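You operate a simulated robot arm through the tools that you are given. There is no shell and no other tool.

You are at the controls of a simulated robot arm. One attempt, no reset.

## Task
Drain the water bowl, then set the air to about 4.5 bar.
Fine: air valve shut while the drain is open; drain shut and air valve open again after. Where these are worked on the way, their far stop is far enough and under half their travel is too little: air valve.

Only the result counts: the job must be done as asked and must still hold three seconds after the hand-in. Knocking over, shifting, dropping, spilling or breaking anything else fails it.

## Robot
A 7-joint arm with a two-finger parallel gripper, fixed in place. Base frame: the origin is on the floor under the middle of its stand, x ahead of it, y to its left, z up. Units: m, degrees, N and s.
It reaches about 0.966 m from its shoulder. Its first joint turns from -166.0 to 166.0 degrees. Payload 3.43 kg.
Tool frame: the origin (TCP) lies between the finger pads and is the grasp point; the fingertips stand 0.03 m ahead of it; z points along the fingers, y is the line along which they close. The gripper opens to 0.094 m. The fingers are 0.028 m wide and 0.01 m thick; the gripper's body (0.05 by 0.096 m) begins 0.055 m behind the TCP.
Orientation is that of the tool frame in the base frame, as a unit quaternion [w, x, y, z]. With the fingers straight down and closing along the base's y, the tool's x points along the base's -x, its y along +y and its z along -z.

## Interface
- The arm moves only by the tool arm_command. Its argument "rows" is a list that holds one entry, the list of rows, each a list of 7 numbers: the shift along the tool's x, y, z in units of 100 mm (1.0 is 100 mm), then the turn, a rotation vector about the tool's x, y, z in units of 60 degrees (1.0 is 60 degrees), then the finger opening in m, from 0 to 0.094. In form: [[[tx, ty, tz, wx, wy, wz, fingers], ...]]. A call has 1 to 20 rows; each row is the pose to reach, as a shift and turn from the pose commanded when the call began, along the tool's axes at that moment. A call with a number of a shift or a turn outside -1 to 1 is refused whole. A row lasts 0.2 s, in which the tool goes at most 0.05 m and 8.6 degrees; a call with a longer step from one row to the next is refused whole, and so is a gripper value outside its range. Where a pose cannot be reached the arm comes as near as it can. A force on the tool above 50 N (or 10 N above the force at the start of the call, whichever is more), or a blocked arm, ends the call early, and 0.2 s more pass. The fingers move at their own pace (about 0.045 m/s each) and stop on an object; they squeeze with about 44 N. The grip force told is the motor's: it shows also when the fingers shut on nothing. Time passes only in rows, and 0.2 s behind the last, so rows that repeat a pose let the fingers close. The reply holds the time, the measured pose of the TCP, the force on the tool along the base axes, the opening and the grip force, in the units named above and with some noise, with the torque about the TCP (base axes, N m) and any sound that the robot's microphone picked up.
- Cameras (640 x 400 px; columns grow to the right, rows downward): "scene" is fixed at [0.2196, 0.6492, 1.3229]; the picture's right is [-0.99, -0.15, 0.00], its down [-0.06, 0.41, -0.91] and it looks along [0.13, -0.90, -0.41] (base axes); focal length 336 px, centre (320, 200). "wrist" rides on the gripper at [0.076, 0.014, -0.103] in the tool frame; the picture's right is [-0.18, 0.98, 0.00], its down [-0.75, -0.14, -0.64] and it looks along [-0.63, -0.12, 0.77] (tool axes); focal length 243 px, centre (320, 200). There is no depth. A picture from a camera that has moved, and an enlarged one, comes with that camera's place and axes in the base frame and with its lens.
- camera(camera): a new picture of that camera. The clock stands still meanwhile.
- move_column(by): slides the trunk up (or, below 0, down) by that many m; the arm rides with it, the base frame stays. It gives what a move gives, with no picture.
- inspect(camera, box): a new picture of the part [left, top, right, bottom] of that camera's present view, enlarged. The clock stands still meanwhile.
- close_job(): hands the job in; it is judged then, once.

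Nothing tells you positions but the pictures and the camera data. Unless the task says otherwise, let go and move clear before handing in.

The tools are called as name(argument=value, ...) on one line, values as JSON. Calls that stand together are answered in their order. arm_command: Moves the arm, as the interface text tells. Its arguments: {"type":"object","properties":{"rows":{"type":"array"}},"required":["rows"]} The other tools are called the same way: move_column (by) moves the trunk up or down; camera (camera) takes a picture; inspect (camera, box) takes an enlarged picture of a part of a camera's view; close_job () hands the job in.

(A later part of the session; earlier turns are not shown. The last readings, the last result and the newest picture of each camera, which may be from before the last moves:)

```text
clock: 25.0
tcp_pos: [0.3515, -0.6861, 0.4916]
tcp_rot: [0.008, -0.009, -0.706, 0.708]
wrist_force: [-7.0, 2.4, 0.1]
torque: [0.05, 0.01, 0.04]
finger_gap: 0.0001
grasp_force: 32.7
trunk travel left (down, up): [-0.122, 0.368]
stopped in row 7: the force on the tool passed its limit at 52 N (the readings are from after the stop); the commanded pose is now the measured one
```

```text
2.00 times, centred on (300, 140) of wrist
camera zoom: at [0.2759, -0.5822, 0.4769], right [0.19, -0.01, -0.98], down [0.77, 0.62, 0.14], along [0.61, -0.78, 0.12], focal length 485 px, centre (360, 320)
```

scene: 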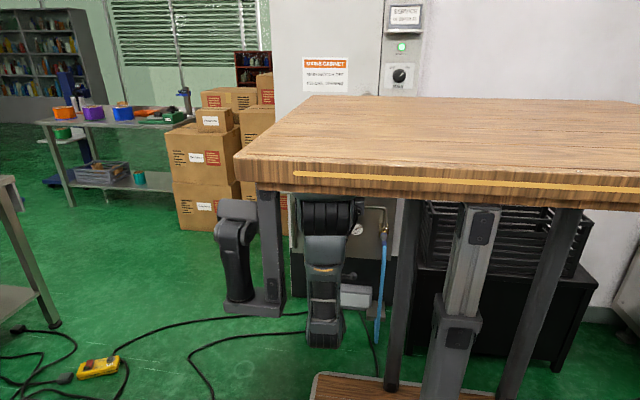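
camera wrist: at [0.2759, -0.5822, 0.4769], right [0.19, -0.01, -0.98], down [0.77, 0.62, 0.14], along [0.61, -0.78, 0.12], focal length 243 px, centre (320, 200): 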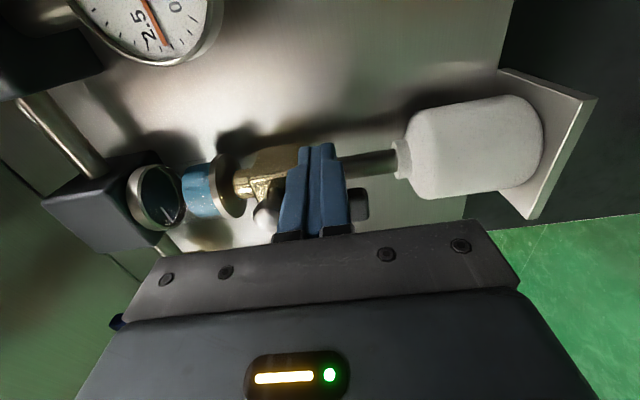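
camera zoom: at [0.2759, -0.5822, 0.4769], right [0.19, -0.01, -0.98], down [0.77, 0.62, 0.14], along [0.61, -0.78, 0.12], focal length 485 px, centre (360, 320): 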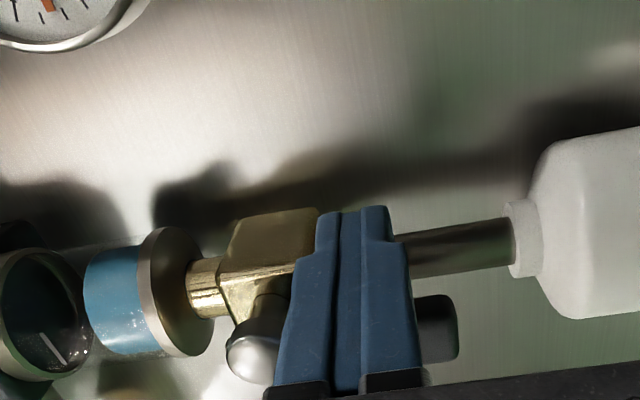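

The drain is open: the gauge is falling and the water level is dropping. I'll ease off the lever and wait while it drains.

arm_command(rows=[[[0.1, 0, 0, 0, 0, 0, 0.0], [0.2, 0, 0, 0, -0.01, 0, 0.0], [0.2, 0, -0.1, 0, -0.024, 0, 0.0], [0.2, 0, -0.3, 0, -0.024, 0, 0.0], [0.2, 0, -0.5, 0, -0.024, 0, 0.0], [0.2, 0, -0.5, 0, -0.024, 0, 0.0], [0.2, 0, -0.5, 0, -0.024, 0, 0.0], [0.2, 0, -0.5, 0, -0.024, 0, 0.0], [0.2, 0, -0.5, 0, -0.024, 0, 0.0], [0.2, 0, -0.5, 0, -0.024, 0, 0.0]]])

camera(camera="wrist")

inspect(camera="wrist", box=[180, 0, 420, 200])

```text
clock: 27.2
tcp_pos: [0.332, -0.6356, 0.4904]
tcp_rot: [-0.003, 0.001, -0.706, 0.708]
wrist_force: [1.5, 0.5, 0.9]
torque: [0.02, 0.01, 0.01]
finger_gap: 0.0
grasp_force: 32.1
trunk travel left (down, up): [-0.122, 0.368]
```

```text
taken
camera wrist: at [0.2543, -0.534, 0.4767], right [0.19, 0.0, -0.98], down [0.75, 0.65, 0.14], along [0.63, -0.76, 0.12], focal length 243 px, centre (320, 200)
```

wrist: 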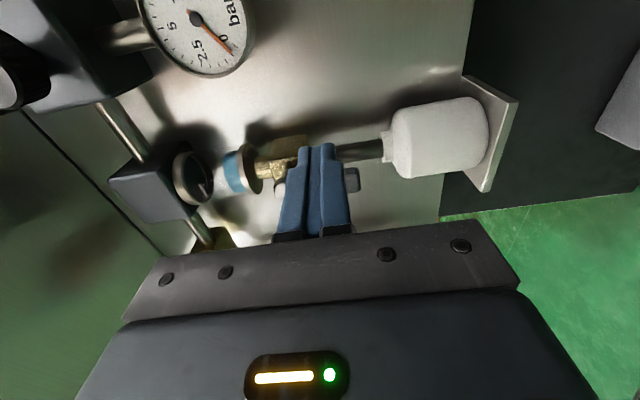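

```text
2.00 times, centred on (300, 100) of wrist
camera zoom: at [0.2543, -0.534, 0.4767], right [0.19, 0.0, -0.98], down [0.75, 0.65, 0.14], along [0.63, -0.76, 0.12], focal length 485 px, centre (360, 400)
```

zoom: 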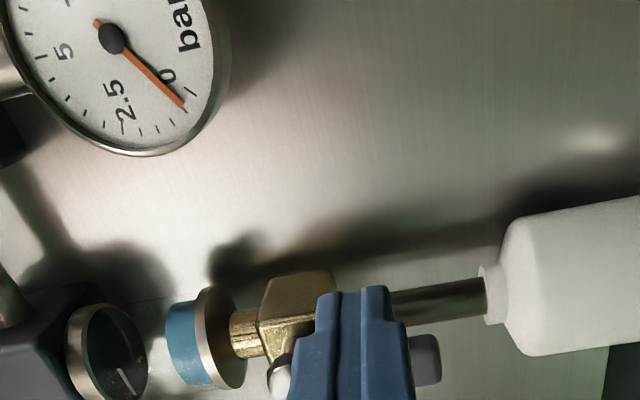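

The gauge is near zero and roughly a third of the water remains. Waiting longer.

arm_command(rows=[[[0, 0, 0, 0, 0, 0, 0.0], [0, 0, 0, 0, 0, 0, 0.0], [0, 0, 0, 0, 0, 0, 0.0], [0, 0, 0, 0, 0, 0, 0.0], [0, 0, 0, 0, 0, 0, 0.0], [0, 0, 0, 0, 0, 0, 0.0], [0, 0, 0, 0, 0, 0, 0.0], [0, 0, 0, 0, 0, 0, 0.0], [0, 0, 0, 0, 0, 0, 0.0], [0, 0, 0, 0, 0, 0, 0.0], [0, 0, 0, 0, 0, 0, 0.0], [0, 0, 0, 0, 0, 0, 0.0]]])

inspect(camera="wrist", box=[180, 0, 420, 200])

inspect(camera="wrist", box=[200, 120, 280, 200])

```text
clock: 29.8
tcp_pos: [0.3316, -0.6357, 0.4919]
tcp_rot: [-0.003, 0.001, -0.707, 0.707]
wrist_force: [0.9, 0.2, 0.7]
torque: [0.02, 0.01, -0.01]
finger_gap: 0.0001
grasp_force: 33.3
trunk travel left (down, up): [-0.122, 0.368]
```

```text
2.00 times, centred on (300, 100) of wrist
camera zoom: at [0.2543, -0.534, 0.4767], right [0.19, 0.0, -0.98], down [0.75, 0.65, 0.14], along [0.63, -0.76, 0.12], focal length 485 px, centre (360, 400)
```

zoom: 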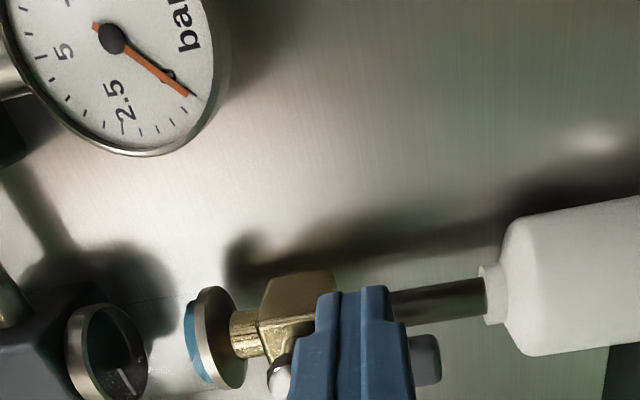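

```text
5.00 times, centred on (240, 160) of wrist
camera zoom: at [0.2543, -0.534, 0.4767], right [0.19, 0.0, -0.98], down [0.75, 0.65, 0.14], along [0.63, -0.76, 0.12], focal length 1213 px, centre (720, 400)
```

zoom: 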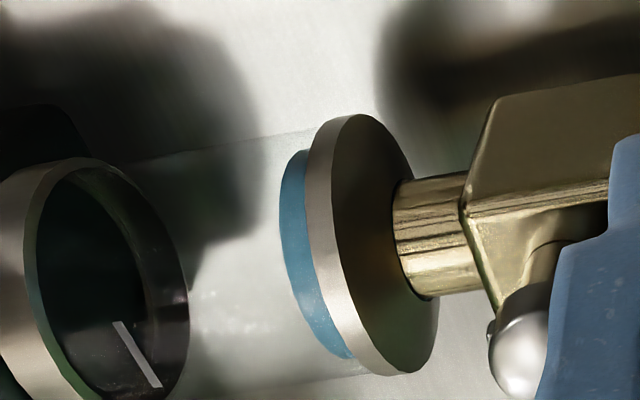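

Almost empty; a thin layer is left. A few more seconds.

arm_command(rows=[[[0, 0, 0, 0, 0, 0, 0.0], [0, 0, 0, 0, 0, 0, 0.0], [0, 0, 0, 0, 0, 0, 0.0], [0, 0, 0, 0, 0, 0, 0.0], [0, 0, 0, 0, 0, 0, 0.0], [0, 0, 0, 0, 0, 0, 0.0], [0, 0, 0, 0, 0, 0, 0.0], [0, 0, 0, 0, 0, 0, 0.0], [0, 0, 0, 0, 0, 0, 0.0], [0, 0, 0, 0, 0, 0, 0.0], [0, 0, 0, 0, 0, 0, 0.0], [0, 0, 0, 0, 0, 0, 0.0], [0, 0, 0, 0, 0, 0, 0.0], [0, 0, 0, 0, 0, 0, 0.0], [0, 0, 0, 0, 0, 0, 0.0], [0, 0, 0, 0, 0, 0, 0.0], [0, 0, 0, 0, 0, 0, 0.0], [0, 0, 0, 0, 0, 0, 0.0]]])

inspect(camera="wrist", box=[200, 120, 280, 200])

camera(camera="scene")

```text
clock: 33.6
tcp_pos: [0.332, -0.6355, 0.4905]
tcp_rot: [-0.003, 0.002, -0.707, 0.708]
wrist_force: [1.0, 0.4, 0.6]
torque: [0.02, 0.02, 0.03]
finger_gap: 0.0002
grasp_force: 32.4
trunk travel left (down, up): [-0.122, 0.368]
```

```text
5.00 times, centred on (240, 160) of wrist
camera zoom: at [0.2543, -0.534, 0.4767], right [0.19, 0.0, -0.98], down [0.75, 0.65, 0.14], along [0.63, -0.76, 0.12], focal length 1213 px, centre (720, 400)
```

zoom: 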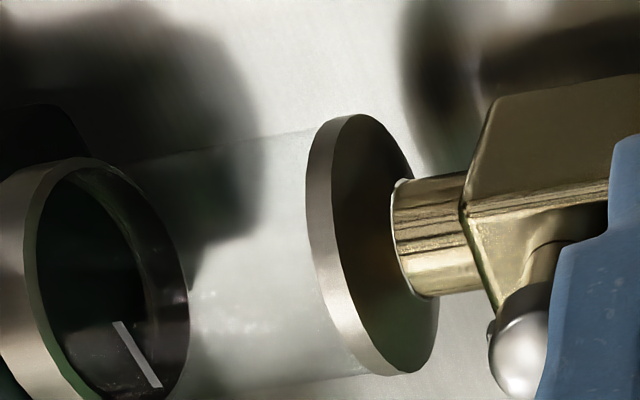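

```text
taken
```

scene: 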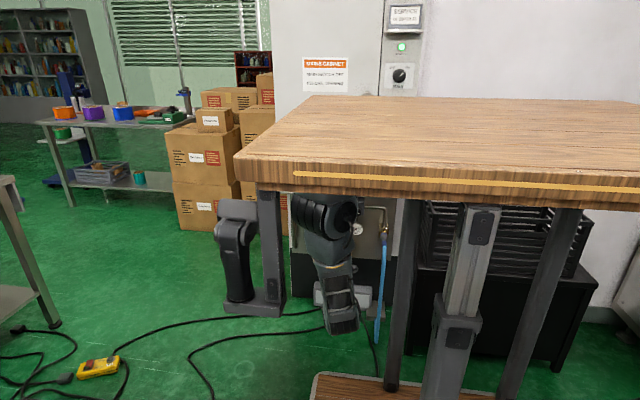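

The bowl is empty. Now I'll go round to the +x side of the drain lever to swing it back shut.

arm_command(rows=[[[-0.2, 0, 0, 0, 0, 0, 0.0], [-0.4, 0, 0, 0, 0, 0, 0.0], [-0.6, 0.02, 0, 0, 0, 0, 0.0], [-0.83, 0.04, 0, 0, 0, 0, 0.0]]])

camera(camera="wrist")

inspect(camera="wrist", box=[160, 0, 400, 200])

```text
clock: 34.6
tcp_pos: [0.415, -0.6353, 0.4854]
tcp_rot: [-0.002, 0.001, -0.707, 0.708]
wrist_force: [-0.2, 0.6, 0.2]
torque: [-0.03, 0.02, 0.0]
finger_gap: 0.0001
grasp_force: 33.0
trunk travel left (down, up): [-0.122, 0.368]
```

```text
taken
camera wrist: at [0.3383, -0.5335, 0.4721], right [0.19, 0.0, -0.98], down [0.75, 0.65, 0.14], along [0.63, -0.76, 0.12], focal length 243 px, centre (320, 200)
```

wrist: 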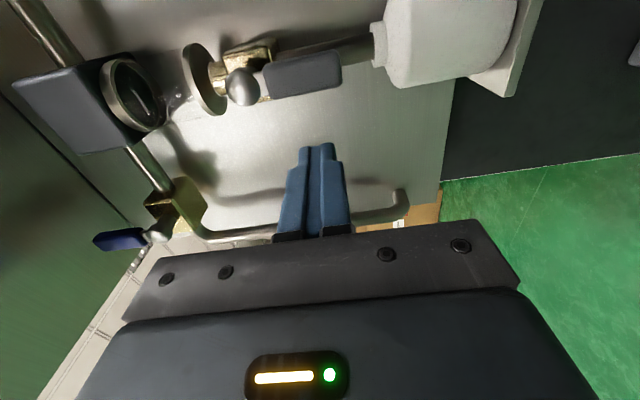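

```text
2.00 times, centred on (280, 100) of wrist
camera zoom: at [0.3383, -0.5335, 0.4721], right [0.19, 0.0, -0.98], down [0.75, 0.65, 0.14], along [0.63, -0.76, 0.12], focal length 485 px, centre (400, 400)
```

zoom: 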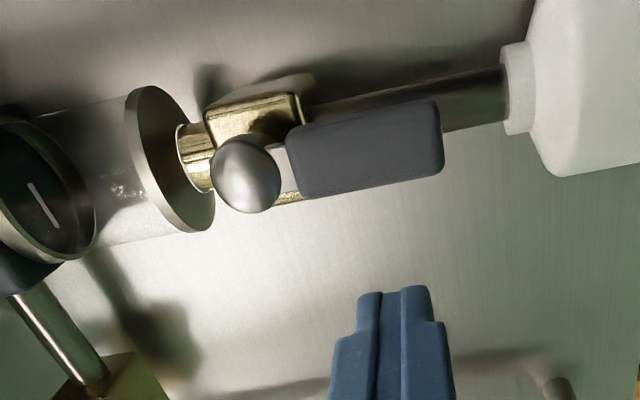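

Clear view: the drain lever hangs straight down (fully open), the blue air lever stands straight up (shut), and the bowl is empty. Inserting the tip on the +x side and swinging the drain lever back.

arm_command(rows=[[[0, 0, 0.25, 0, 0, 0, 0.0], [0, 0, 0.5, 0, 0, 0, 0.0], [0.1, 0.014, 0.5, 0, 0, 0, 0.0], [0.2, 0.02, 0.5, 0, 0, 0, 0.0], [0.31, 0.064, 0.5, 0, 0, 0, 0.0], [0.424, 0.094, 0.5, 0, 0, 0, 0.0]]])

inspect(camera="wrist", box=[180, 40, 420, 240])

```text
clock: 36.0
tcp_pos: [0.3735, -0.6861, 0.4789]
tcp_rot: [-0.002, 0.001, -0.706, 0.708]
wrist_force: [0.7, -0.1, 0.4]
torque: [0.01, -0.02, 0.03]
finger_gap: 0.0
grasp_force: 33.1
trunk travel left (down, up): [-0.122, 0.368]
```

```text
2.00 times, centred on (300, 140) of wrist
camera zoom: at [0.2954, -0.5841, 0.4638], right [0.19, 0.0, -0.98], down [0.75, 0.65, 0.14], along [0.63, -0.76, 0.12], focal length 485 px, centre (360, 320)
```

zoom: 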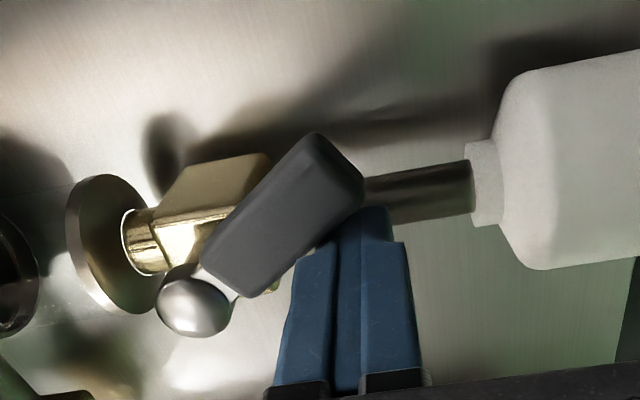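

arm_command(rows=[[[0.145, 0.0, 0, 0, 0, 0, 0.0], [0.28, -0.045, 0, 0, 0, 0, 0.0], [0.395, -0.155, 0, 0, 0, 0, 0.0], [0.475, -0.29, 0, 0, 0, 0, 0.0], [0.475, -0.35, 0, 0, 0, 0, 0.0], [0.475, -0.4, 0, 0, 0, 0, 0.0], [0.475, -0.45, 0, 0, 0, 0, 0.0]]])

inspect(camera="wrist", box=[180, 40, 420, 240])

```text
clock: 37.4
tcp_pos: [0.3264, -0.6841, 0.5095]
tcp_rot: [0.003, -0.001, 0.712, -0.702]
wrist_force: [-1.1, -11.0, -13.4]
torque: [0.18, 0.16, -0.15]
finger_gap: 0.0
grasp_force: 32.9
trunk travel left (down, up): [-0.122, 0.368]
stopped in row 7: the force on the tool passed its limit at 56 N (the readings are from after the stop); the commanded pose is now the measured one
```

```text
2.00 times, centred on (300, 140) of wrist
camera zoom: at [0.2479, -0.5825, 0.4962], right [0.18, 0.01, -0.98], down [0.75, 0.64, 0.15], along [0.64, -0.76, 0.11], focal length 485 px, centre (360, 320)
```

zoom: 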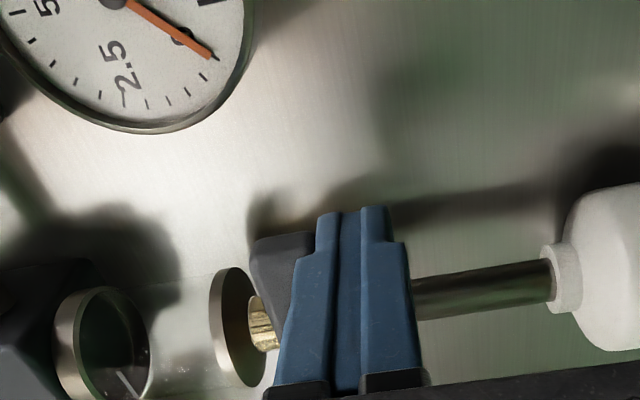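

The drain lever reached its closing stop at the level position. Now backing off and heading to the +x side of the air lever.

arm_command(rows=[[[0, 0.1, 0, 0, 0, 0, 0.0], [0, 0.2, 0, 0.013, 0.005, -0.003, 0.0], [0, 0.2, -0.3, 0.013, 0.005, -0.003, 0.0], [0, 0.2, -0.6, 0.013, 0.005, -0.003, 0.0], [0, 0.2, -0.9, 0.013, 0.005, -0.003, 0.0]]])

camera(camera="wrist")

inspect(camera="wrist", box=[150, 0, 400, 180])

```text
clock: 38.6
tcp_pos: [0.3253, -0.5957, 0.4944]
tcp_rot: [0.001, 0.001, -0.705, 0.709]
wrist_force: [0.1, -0.2, -0.4]
torque: [0.0, 0.02, 0.01]
finger_gap: 0.0001
grasp_force: 32.7
trunk travel left (down, up): [-0.122, 0.368]
```

```text
taken
camera wrist: at [0.2485, -0.4925, 0.4783], right [0.18, 0.0, -0.98], down [0.75, 0.64, 0.14], along [0.63, -0.77, 0.12], focal length 243 px, centre (320, 200)
```

wrist: 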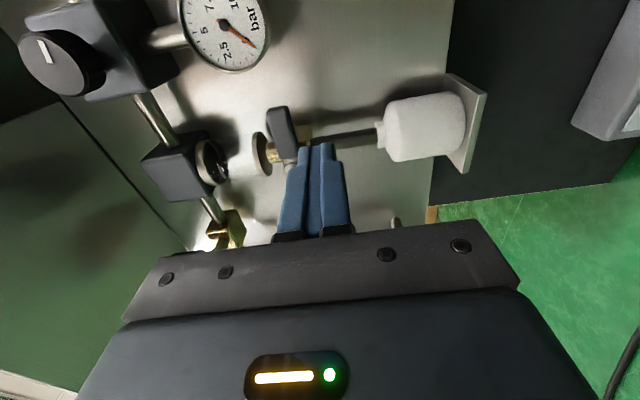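

```text
2.22 times, centred on (275, 90) of wrist
camera zoom: at [0.2485, -0.4925, 0.4783], right [0.18, 0.0, -0.98], down [0.75, 0.64, 0.14], along [0.63, -0.77, 0.12], focal length 539 px, centre (420, 444)
```

zoom: 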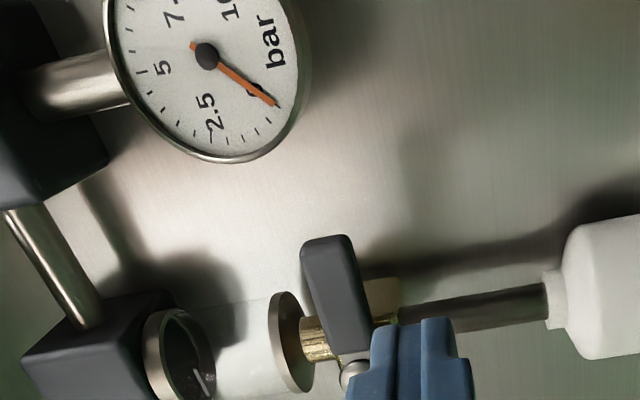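

Drain is shut (lever level again), bowl empty, gauge at zero. Travelling up toward the air lever.

arm_command(rows=[[[-0.17, -0.17, 0, 0, 0, 0, 0.0], [-0.34, -0.34, 0, 0, 0, 0, 0.0], [-0.5, -0.5, 0, 0, 0, 0, 0.0], [-0.67, -0.67, 0, 0, 0, 0, 0.0], [-0.84, -0.84, 0, 0, 0, 0, 0.0], [-1.0, -1.0, 0, 0, 0, 0, 0.0]]])

camera(camera="wrist")

```text
clock: 40.0
tcp_pos: [0.4267, -0.595, 0.5926]
tcp_rot: [0.0, 0.0, -0.706, 0.708]
wrist_force: [0.0, -0.1, -0.1]
torque: [-0.01, 0.05, -0.01]
finger_gap: 0.0
grasp_force: 32.5
trunk travel left (down, up): [-0.122, 0.368]
```

```text
taken
camera wrist: at [0.3489, -0.4915, 0.5787], right [0.18, 0.0, -0.98], down [0.75, 0.64, 0.14], along [0.63, -0.77, 0.12], focal length 243 px, centre (320, 200)
```

wrist: 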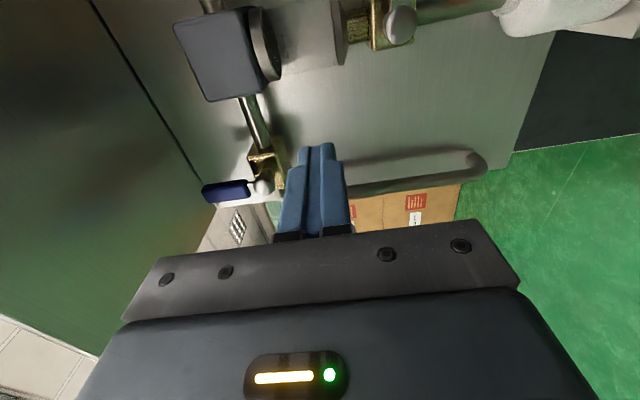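

arm_command(rows=[[[-0.17, -0.17, 0, 0, 0, 0, 0.0], [-0.34, -0.34, 0, 0, 0, 0, 0.0], [-0.5, -0.5, 0, 0, 0, 0, 0.0], [-0.67, -0.67, 0, 0, 0, 0, 0.0], [-0.84, -0.84, 0, 0, 0, 0, 0.0], [-1.0, -1.0, 0, 0, 0, 0, 0.0]]])

camera(camera="wrist")

inspect(camera="wrist", box=[200, 40, 400, 220])

camera(camera="scene")

```text
clock: 41.4
tcp_pos: [0.5265, -0.5918, 0.6915]
tcp_rot: [0.001, 0.001, -0.706, 0.708]
wrist_force: [0.6, 0.6, -0.1]
torque: [-0.01, 0.0, -0.01]
finger_gap: 0.0001
grasp_force: 33.8
trunk travel left (down, up): [-0.122, 0.368]
```

```text
taken
camera wrist: at [0.4491, -0.4908, 0.6785], right [0.18, 0.0, -0.98], down [0.75, 0.64, 0.14], along [0.63, -0.77, 0.12], focal length 243 px, centre (320, 200)
```

wrist: 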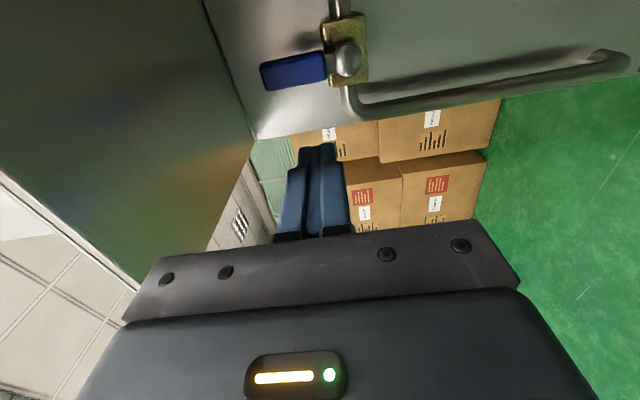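

```text
2.22 times, centred on (300, 130) of wrist
camera zoom: at [0.4491, -0.4908, 0.6785], right [0.18, 0.0, -0.98], down [0.75, 0.64, 0.14], along [0.63, -0.77, 0.12], focal length 539 px, centre (364, 356)
```

zoom: 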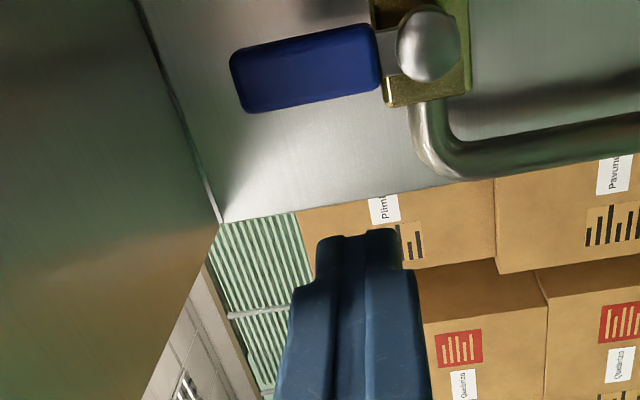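

```text
taken
```

scene: 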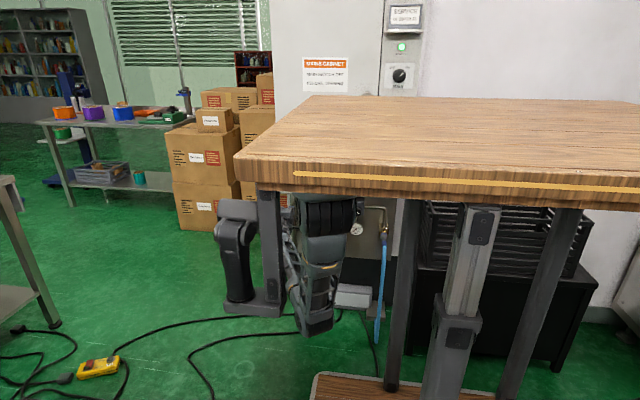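

Lever is upright at x≈0.488, top at z≈0.734. Inserting on its +x side and starting to swing it back.

arm_command(rows=[[[0, -0.08, 0.22, 0, 0, 0, 0.0], [0, -0.11, 0.45, 0, 0, 0, 0.0], [0, -0.11, 0.7, 0, 0, 0, 0.0], [0, -0.11, 0.92, 0, 0, 0, 0.0], [0.07, -0.11, 0.92, 0, 0, 0, 0.0], [0.145, -0.115, 0.92, 0, 0, 0, 0.0], [0.225, -0.135, 0.92, 0, 0, 0, 0.0], [0.305, -0.16, 0.92, 0, 0, 0, 0.0]]])

inspect(camera="wrist", box=[200, 40, 400, 240])

```text
clock: 43.2
tcp_pos: [0.4953, -0.685, 0.7089]
tcp_rot: [0.0, 0.001, -0.705, 0.709]
wrist_force: [1.8, 0.6, -0.7]
torque: [0.0, -0.04, 0.0]
finger_gap: 0.0001
grasp_force: 33.1
trunk travel left (down, up): [-0.122, 0.368]
```

```text
2.00 times, centred on (300, 140) of wrist
camera zoom: at [0.4178, -0.5834, 0.6939], right [0.18, 0.0, -0.98], down [0.75, 0.64, 0.14], along [0.63, -0.77, 0.12], focal length 485 px, centre (360, 320)
```

zoom: 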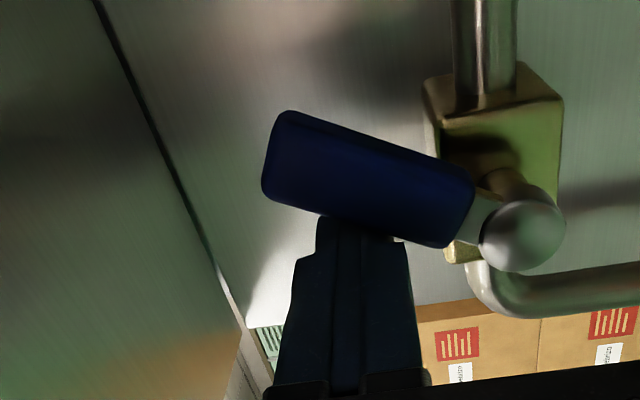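

arm_command(rows=[[[0.123, 0.0, 0, 0, 0, 0, 0.0], [0.25, 0.005, 0, 0, 0, 0, 0.0], [0.373, 0.05, 0, 0, 0, 0, 0.0], [0.483, 0.14, 0, 0, 0, 0, 0.0], [0.53, 0.21, 0, 0, 0, 0, 0.0], [0.53, 0.26, 0, 0, 0, 0, 0.0], [0.53, 0.31, 0, 0, 0, 0, 0.0], [0.53, 0.36, 0, 0, 0, 0, 0.0]]])

inspect(camera="wrist", box=[200, 40, 440, 240])

inspect(camera="scene", box=[300, 190, 400, 260])

```text
clock: 45.0
tcp_pos: [0.4424, -0.6871, 0.6841]
tcp_rot: [-0.001, 0.0, -0.698, 0.716]
wrist_force: [-2.6, 7.8, 12.7]
torque: [0.03, 0.03, -0.02]
finger_gap: 0.0001
grasp_force: 33.1
trunk travel left (down, up): [-0.122, 0.368]
stopped in row 8: the force on the tool passed its limit at 53 N (the readings are from after the stop); the commanded pose is now the measured one
```

```text
2.00 times, centred on (320, 140) of wrist
camera zoom: at [0.3639, -0.585, 0.6672], right [0.19, -0.02, -0.98], down [0.75, 0.65, 0.13], along [0.63, -0.76, 0.14], focal length 485 px, centre (320, 320)
```

zoom: 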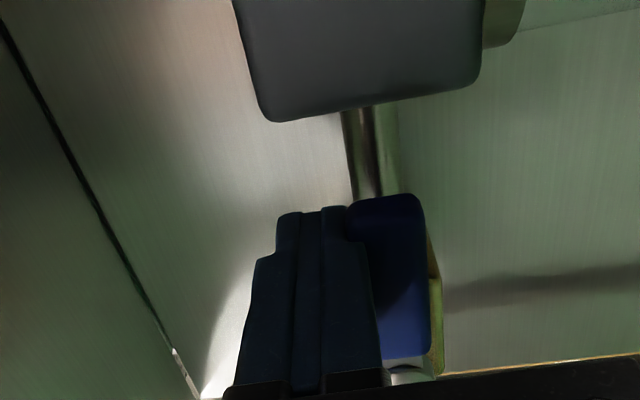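

```text
5.71 times, centred on (350, 225) of scene
camera zoom: at [0.2196, 0.6492, 1.3229], right [-0.99, -0.15, 0.0], down [-0.06, 0.41, -0.91], along [0.13, -0.9, -0.41], focal length 1919 px, centre (149, 57)
```

zoom: 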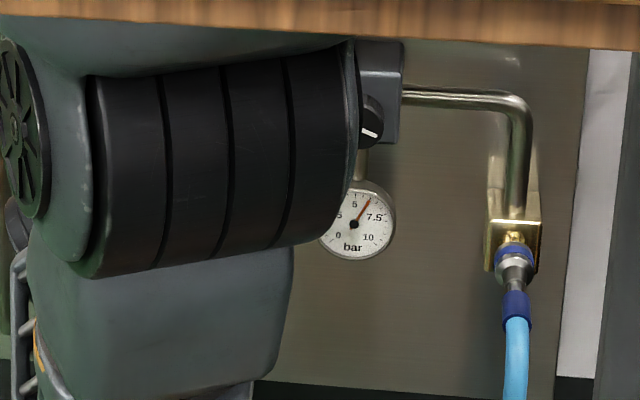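

The lever met its open stop at the same height as at the start, and the gauge is rising again. Now I'll back out and go to the regulator knob with the fingers opened a bit.

arm_command(rows=[[[0, -0.1, 0, 0, 0, 0, 0.0], [0, -0.15, 0, -0.02, 0, 0, 0.0], [0, -0.15, -0.25, -0.024, 0, 0, 0.0], [0, -0.15, -0.5, -0.024, 0, 0, 0.0], [0, -0.15, -0.75, -0.024, 0, 0, 0.0], [0, -0.1, -1.0, -0.024, 0, 0, 0.0], [0.2, -0.05, -1.0, -0.024, 0, 0, 0.03], [0.4, 0, -1.0, -0.024, 0, 0, 0.06], [0.6, 0.05, -1.0, -0.024, 0, 0, 0.06], [0.8, 0.1, -1.0, -0.024, 0, 0, 0.06], [1.0, 0.15, -1.0, -0.024, 0, 0, 0.06]]])

camera(camera="wrist")

camera(camera="scene")

```text
clock: 47.4
tcp_pos: [0.3403, -0.587, 0.664]
tcp_rot: [0.002, 0.0, 0.71, -0.704]
wrist_force: [0.7, 0.9, -0.4]
torque: [-0.01, 0.05, 0.01]
finger_gap: 0.0601
grasp_force: 0.1
trunk travel left (down, up): [-0.122, 0.368]
```

```text
taken
camera wrist: at [0.2636, -0.4851, 0.6502], right [0.18, 0.01, -0.98], down [0.75, 0.64, 0.14], along [0.63, -0.77, 0.11], focal length 243 px, centre (320, 200)
```

wrist: 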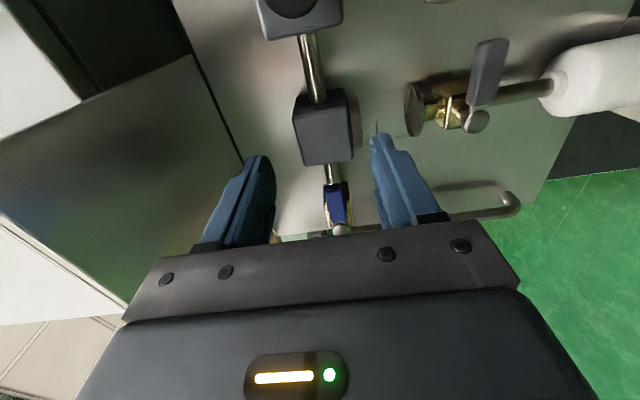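

```text
taken
```

scene: 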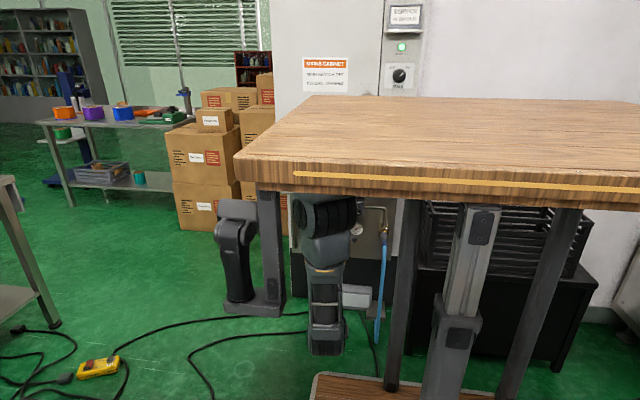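

Both levers look right (air lever along its pipe, drain lever crosswise). Moving in front of the knob now.

arm_command(rows=[[[0.2, 0, 0, 0.003, 0, 0, 0.06], [0.4, 0, 0, 0.006, 0, 0, 0.06], [0.6, 0, 0, 0.008, 0, 0, 0.06], [0.75, 0, 0, 0.009, 0, 0, 0.06], [0.88, 0, 0, 0.009, 0, 0, 0.06]]])

camera(camera="wrist")

inspect(camera="wrist", box=[240, 60, 440, 200])

```text
clock: 48.6
tcp_pos: [0.2541, -0.5875, 0.6639]
tcp_rot: [-0.001, 0.001, -0.706, 0.708]
wrist_force: [0.0, -0.2, -0.1]
torque: [0.02, 0.0, -0.01]
finger_gap: 0.0599
grasp_force: 0.1
trunk travel left (down, up): [-0.122, 0.368]
```

```text
taken
camera wrist: at [0.1763, -0.4861, 0.6492], right [0.18, 0.0, -0.98], down [0.75, 0.64, 0.14], along [0.63, -0.77, 0.12], focal length 243 px, centre (320, 200)
```

wrist: 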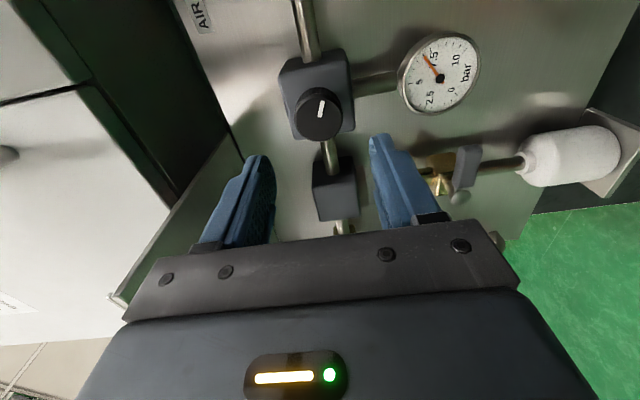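

```text
2.86 times, centred on (340, 130) of wrist
camera zoom: at [0.1763, -0.4861, 0.6492], right [0.18, 0.0, -0.98], down [0.75, 0.64, 0.14], along [0.63, -0.77, 0.12], focal length 693 px, centre (263, 400)
```

zoom: 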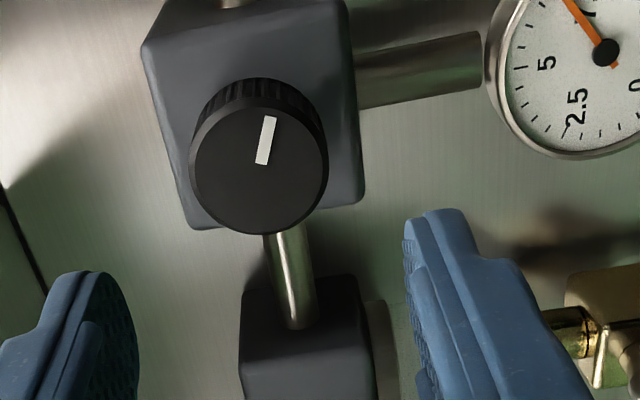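

The knob front centre works out at ≈ (0.2505, -0.679, 0.6655), diameter ≈ 39 mm, depth ≈ 20 mm; the gauge is back near 7 bar. I'll approach part way with the fingers straddling it and check alignment.

arm_command(rows=[[[0.03, -0.016, 0.2, 0, 0, 0, 0.062], [0.036, -0.016, 0.35, 0, 0, 0, 0.062], [0.036, -0.016, 0.5, 0, 0, 0, 0.062]]])

camera(camera="wrist")

inspect(camera="wrist", box=[220, 60, 420, 220])

```text
clock: 49.4
tcp_pos: [0.2496, -0.6384, 0.6654]
tcp_rot: [-0.001, 0.001, -0.706, 0.708]
wrist_force: [0.0, 0.1, -0.3]
torque: [-0.01, 0.0, 0.01]
finger_gap: 0.0619
grasp_force: 0.0
trunk travel left (down, up): [-0.122, 0.368]
```

```text
taken
camera wrist: at [0.1728, -0.5363, 0.6507], right [0.18, 0.0, -0.98], down [0.75, 0.64, 0.14], along [0.63, -0.77, 0.12], focal length 243 px, centre (320, 200)
```

wrist: 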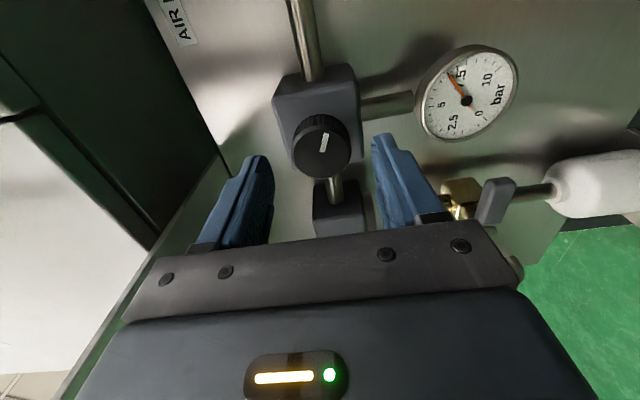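

```text
2.50 times, centred on (320, 140) of wrist
camera zoom: at [0.1728, -0.5363, 0.6507], right [0.18, 0.0, -0.98], down [0.75, 0.64, 0.14], along [0.63, -0.77, 0.12], focal length 606 px, centre (320, 350)
```

zoom: 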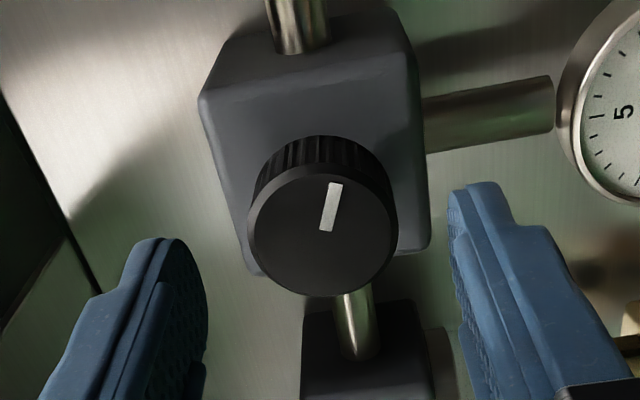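

Aligned to within about 1 mm. Advancing so the pads cover the knob, then closing on it.

arm_command(rows=[[[0, 0, 0.13, 0, 0, 0, 0.062], [0, 0, 0.25, 0, 0, 0, 0.062], [0, 0, 0.25, 0, 0, 0, 0.0], [0, 0, 0.25, 0, 0, 0, 0.0], [0, 0, 0.25, 0, 0, 0, 0.0], [0, 0, 0.25, 0, 0, 0, 0.0]]])

camera(camera="wrist")

inspect(camera="wrist", box=[240, 60, 400, 220])

inspect(camera="wrist", box=[410, 40, 570, 170])

```text
clock: 50.8
tcp_pos: [0.2502, -0.6624, 0.6644]
tcp_rot: [-0.001, 0.0, -0.706, 0.708]
wrist_force: [-2.3, -2.2, -3.7]
torque: [0.63, 0.01, 0.08]
finger_gap: 0.0397
grasp_force: 45.1
trunk travel left (down, up): [-0.122, 0.368]
```

```text
taken
camera wrist: at [0.1725, -0.5607, 0.6505], right [0.18, 0.0, -0.98], down [0.75, 0.64, 0.14], along [0.63, -0.77, 0.12], focal length 243 px, centre (320, 200)
```

wrist: 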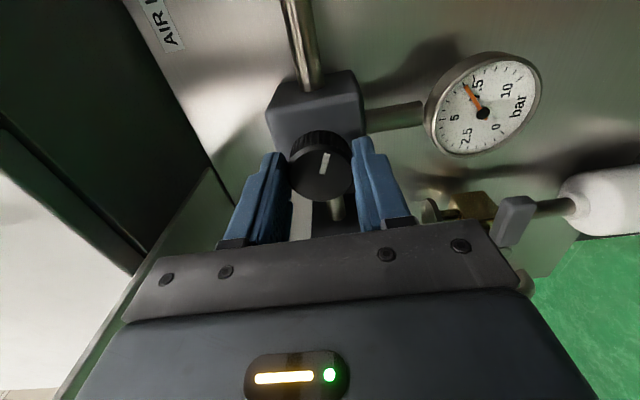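

```text
2.50 times, centred on (320, 140) of wrist
camera zoom: at [0.1725, -0.5607, 0.6505], right [0.18, 0.0, -0.98], down [0.75, 0.64, 0.14], along [0.63, -0.77, 0.12], focal length 606 px, centre (320, 350)
```

zoom: 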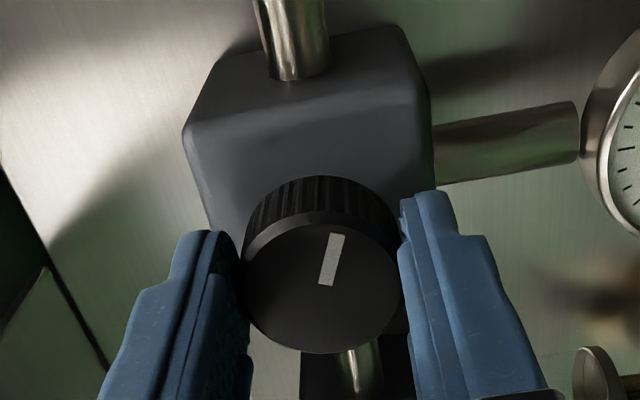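

```text
3.08 times, centred on (490, 105) of wrist
camera zoom: at [0.1725, -0.5607, 0.6505], right [0.18, 0.0, -0.98], down [0.75, 0.64, 0.14], along [0.63, -0.77, 0.12], focal length 746 px, centre (-203, 492)
```

zoom: 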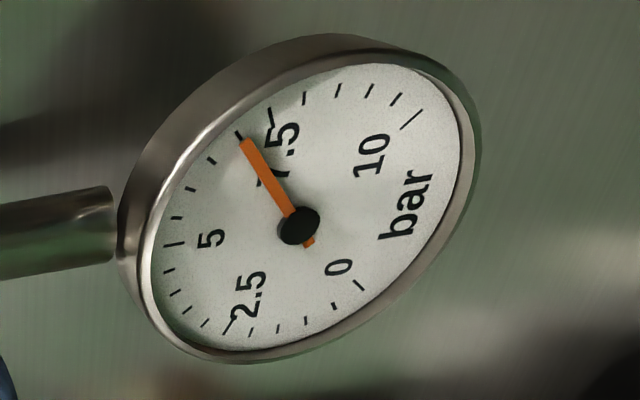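

Good grip on the knob (39.7 mm). The gauge ticks are 0.5 bar each and the needle sits at 7.0. A small counter-clockwise test turn now.

arm_command(rows=[[[0, 0, 0, 0, 0, -0.06, 0.0], [0, 0, 0, 0, 0, -0.12, 0.0], [0, 0, 0, 0, 0, -0.18, 0.0], [0, 0, 0, 0, 0, -0.25, 0.0], [0, 0, 0, 0, 0, -0.25, 0.0]]])

camera(camera="wrist")

inspect(camera="wrist", box=[400, 20, 600, 190])

```text
clock: 52.0
tcp_pos: [0.2499, -0.6628, 0.6655]
tcp_rot: [0.092, 0.093, -0.7, 0.702]
wrist_force: [-1.5, -24.6, -8.7]
torque: [0.72, 0.0, -0.33]
finger_gap: 0.0394
grasp_force: 45.3
trunk travel left (down, up): [-0.122, 0.368]
```

```text
taken
camera wrist: at [0.1714, -0.5607, 0.6715], right [-0.08, 0.0, -1.0], down [0.76, 0.64, -0.06], along [0.64, -0.77, -0.05], focal length 243 px, centre (320, 200)
```

wrist: 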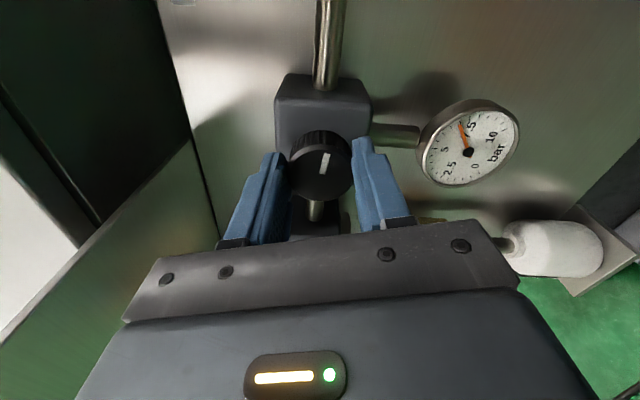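

```text
2.35 times, centred on (500, 105) of wrist
camera zoom: at [0.1714, -0.5607, 0.6715], right [-0.08, 0.0, -1.0], down [0.76, 0.64, -0.06], along [0.64, -0.77, -0.05], focal length 571 px, centre (-104, 424)
```

zoom: 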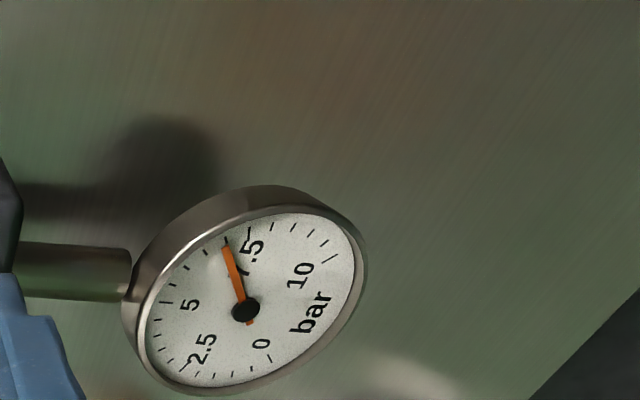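

inspect(camera="wrist", box=[240, 60, 400, 220])

inspect(camera="wrist", box=[410, 90, 530, 190])

inspect(camera="scene", box=[310, 190, 410, 260])

```text
2.50 times, centred on (320, 140) of wrist
camera zoom: at [0.1714, -0.5607, 0.6715], right [-0.08, 0.0, -1.0], down [0.76, 0.64, -0.06], along [0.64, -0.77, -0.05], focal length 606 px, centre (320, 350)
```

zoom: 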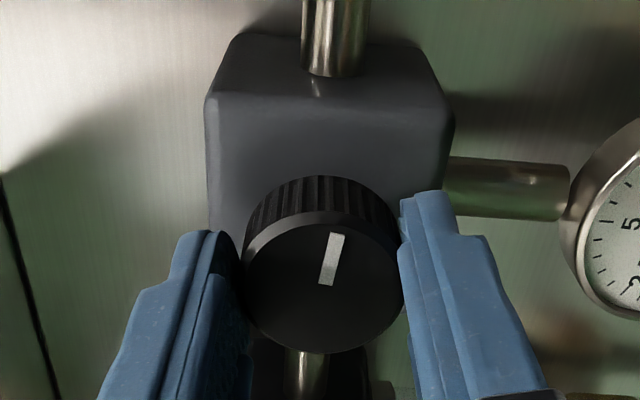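

```text
4.00 times, centred on (470, 140) of wrist
camera zoom: at [0.1714, -0.5607, 0.6715], right [-0.08, 0.0, -1.0], down [0.76, 0.64, -0.06], along [0.64, -0.77, -0.05], focal length 970 px, centre (-280, 440)
```

zoom: 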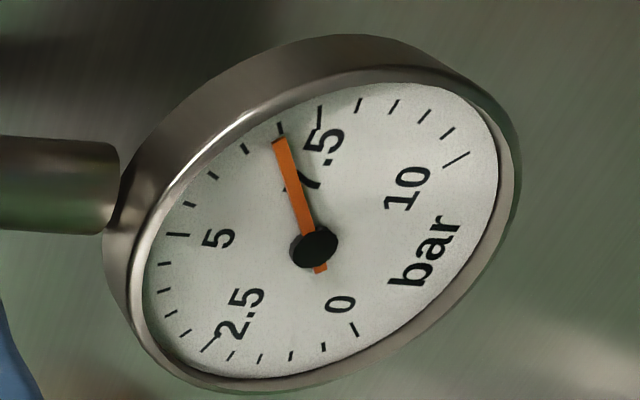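

```text
5.71 times, centred on (360, 225) of scene
camera zoom: at [0.2196, 0.6492, 1.3229], right [-0.99, -0.15, 0.0], down [-0.06, 0.41, -0.91], along [0.13, -0.9, -0.41], focal length 1919 px, centre (91, 57)
```

zoom: 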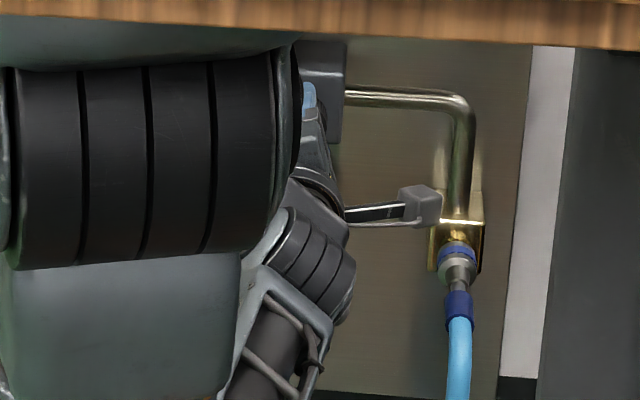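

The knob turned with the hand, but the gauge hasn't moved yet. I'll wait a second to see whether it lags.

arm_command(rows=[[[0, 0, 0, 0, 0, 0, 0.0], [0, 0, 0, 0, 0, 0, 0.0], [0, 0, 0, 0, 0, 0, 0.0], [0, 0, 0, 0, 0, 0, 0.0], [0, 0, 0, 0, 0, 0, 0.0]]])

inspect(camera="wrist", box=[410, 90, 530, 190])

```text
clock: 53.2
tcp_pos: [0.2507, -0.6629, 0.6649]
tcp_rot: [0.09, 0.093, -0.701, 0.702]
wrist_force: [-0.2, -33.5, -10.2]
torque: [0.61, 0.01, -0.15]
finger_gap: 0.0394
grasp_force: 45.5
trunk travel left (down, up): [-0.122, 0.368]
```

```text
4.00 times, centred on (470, 140) of wrist
camera zoom: at [0.1714, -0.5606, 0.6714], right [-0.08, 0.0, -1.0], down [0.76, 0.64, -0.06], along [0.64, -0.77, -0.05], focal length 970 px, centre (-280, 440)
```

zoom: 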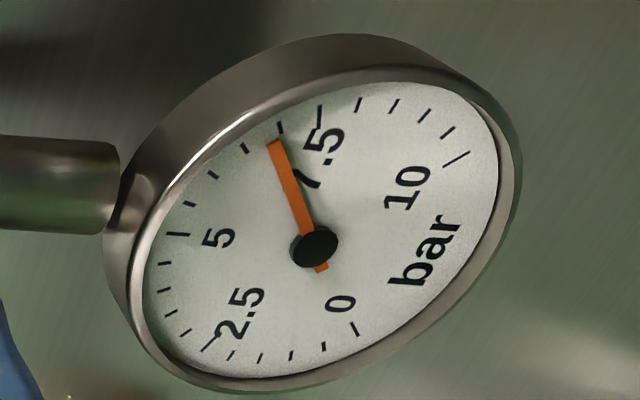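

The needle is just starting down (about 6.9). There's an axial pull building, so I'll ease 1.5 mm toward the panel while turning another 24° counter-clockwise.

arm_command(rows=[[[0, 0, 0.015, 0, 0, -0.08, 0.0], [0, 0, 0.015, 0, 0, -0.16, 0.0], [0, 0, 0.015, 0, 0, -0.24, 0.0], [0, 0, 0.015, 0, 0, -0.32, 0.0], [0, 0, 0.015, 0, 0, -0.4, 0.0], [0, 0, 0.015, 0, 0, -0.4, 0.0], [0, 0, 0.015, 0, 0, -0.4, 0.0]]])

camera(camera="wrist")

inspect(camera="wrist", box=[390, 120, 510, 220])

```text
clock: 54.8
tcp_pos: [0.251, -0.6635, 0.667]
tcp_rot: [0.236, 0.235, -0.666, 0.668]
wrist_force: [9.9, 33.7, 0.4]
torque: [0.33, 0.0, 0.03]
finger_gap: 0.0398
grasp_force: 44.7
trunk travel left (down, up): [-0.122, 0.368]
```

```text
taken
camera wrist: at [0.1808, -0.5614, 0.7033], right [-0.48, 0.0, -0.88], down [0.67, 0.64, -0.37], along [0.57, -0.77, -0.3], focal length 243 px, centre (320, 200)
```

wrist: 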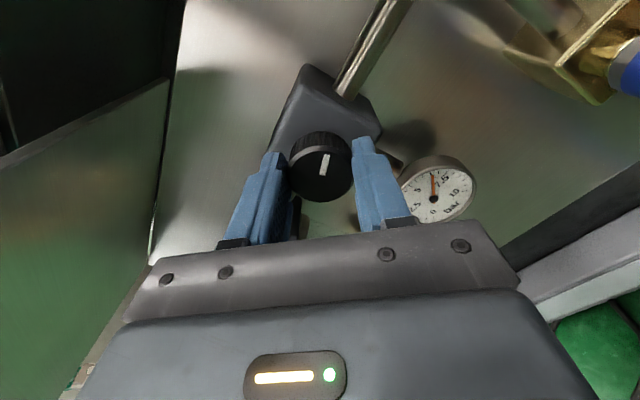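

```text
4.00 times, centred on (450, 170) of wrist
camera zoom: at [0.1808, -0.5614, 0.7033], right [-0.48, 0.0, -0.88], down [0.67, 0.64, -0.37], along [0.57, -0.77, -0.3], focal length 970 px, centre (-200, 320)
```

zoom: 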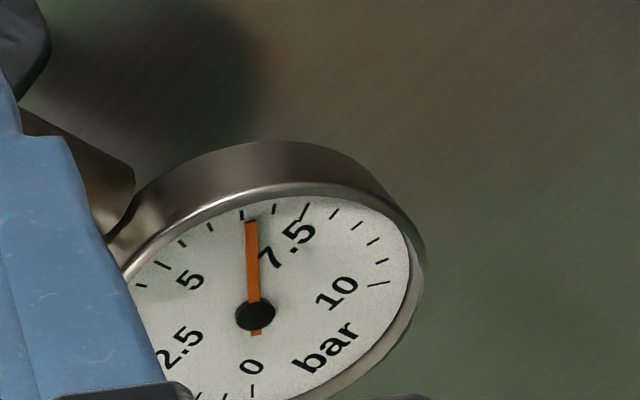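

arm_command(rows=[[[0, 0, -0.008, 0, 0, 0, 0.0], [0, 0, -0.008, 0, 0, 0, 0.0], [0, 0, -0.008, 0, 0, 0, 0.0], [0, 0, -0.008, 0, 0, 0, 0.0], [0, 0, -0.008, 0, 0, 0, 0.0], [0, 0, -0.008, 0, 0, 0, 0.0], [0, 0, -0.008, 0, 0, 0, 0.0]]])

inspect(camera="wrist", box=[390, 120, 510, 220])

```text
clock: 56.4
tcp_pos: [0.2505, -0.6646, 0.6666]
tcp_rot: [0.237, 0.235, -0.665, 0.668]
wrist_force: [9.4, -3.2, 0.0]
torque: [0.5, -0.01, 0.03]
finger_gap: 0.0397
grasp_force: 44.5
trunk travel left (down, up): [-0.122, 0.368]
```

```text
4.00 times, centred on (450, 170) of wrist
camera zoom: at [0.1808, -0.5615, 0.7033], right [-0.47, 0.0, -0.88], down [0.67, 0.64, -0.37], along [0.57, -0.77, -0.3], focal length 970 px, centre (-200, 320)
```

zoom: 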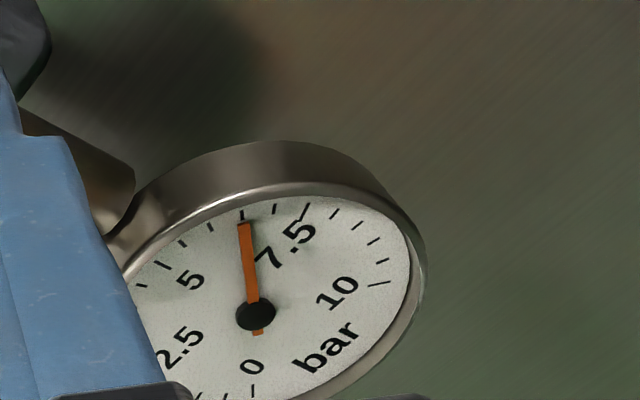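

The reading lags about a second: roughly 0.45 bar lower after 39°. I need around 160° more, so I'll turn a bit further, then regrip.

arm_command(rows=[[[0, 0, 0, 0, 0, -0.09, 0.0], [0, 0, 0, 0, 0, -0.18, 0.0], [0, 0, 0, 0, 0, -0.27, 0.0], [0, 0, 0, 0, 0, -0.36, 0.0], [0, 0, 0, 0, 0, -0.45, 0.0], [0, 0, 0, 0, 0, -0.45, 0.0], [0, 0, 0, 0, 0, -0.45, 0.0], [0, 0, 0, 0, 0, -0.45, 0.0], [0, 0, 0, 0, 0, -0.45, 0.0]]])

camera(camera="wrist")

inspect(camera="wrist", box=[350, 140, 470, 240])

camera(camera="scene")

```text
clock: 58.4
tcp_pos: [0.252, -0.6633, 0.6664]
tcp_rot: [0.385, 0.384, -0.591, 0.595]
wrist_force: [19.7, -33.8, 15.5]
torque: [-0.24, -0.04, -0.21]
finger_gap: 0.0398
grasp_force: 44.9
trunk travel left (down, up): [-0.122, 0.368]
```

```text
taken
camera wrist: at [0.2059, -0.5608, 0.7308], right [-0.82, -0.01, -0.57], down [0.43, 0.64, -0.63], along [0.37, -0.77, -0.52], focal length 243 px, centre (320, 200)
```

wrist: 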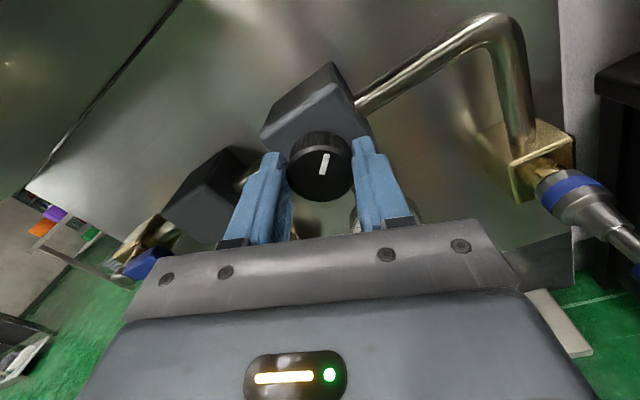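

```text
4.00 times, centred on (410, 190) of wrist
camera zoom: at [0.2059, -0.5608, 0.7308], right [-0.82, -0.01, -0.57], down [0.43, 0.64, -0.63], along [0.37, -0.77, -0.52], focal length 970 px, centre (-40, 240)
```

zoom: 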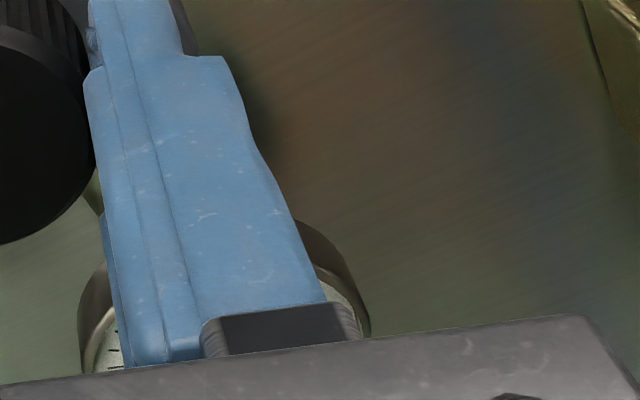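

```text
taken
```

scene: 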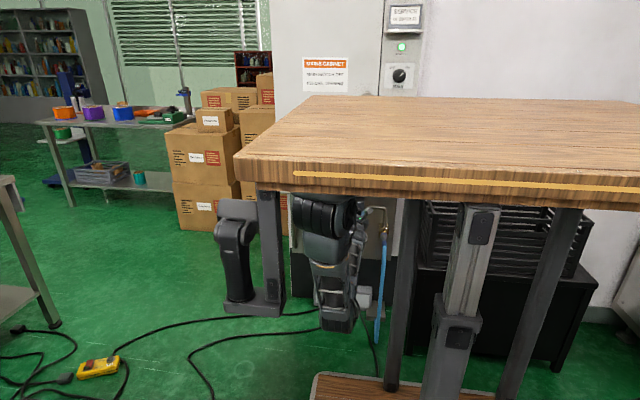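

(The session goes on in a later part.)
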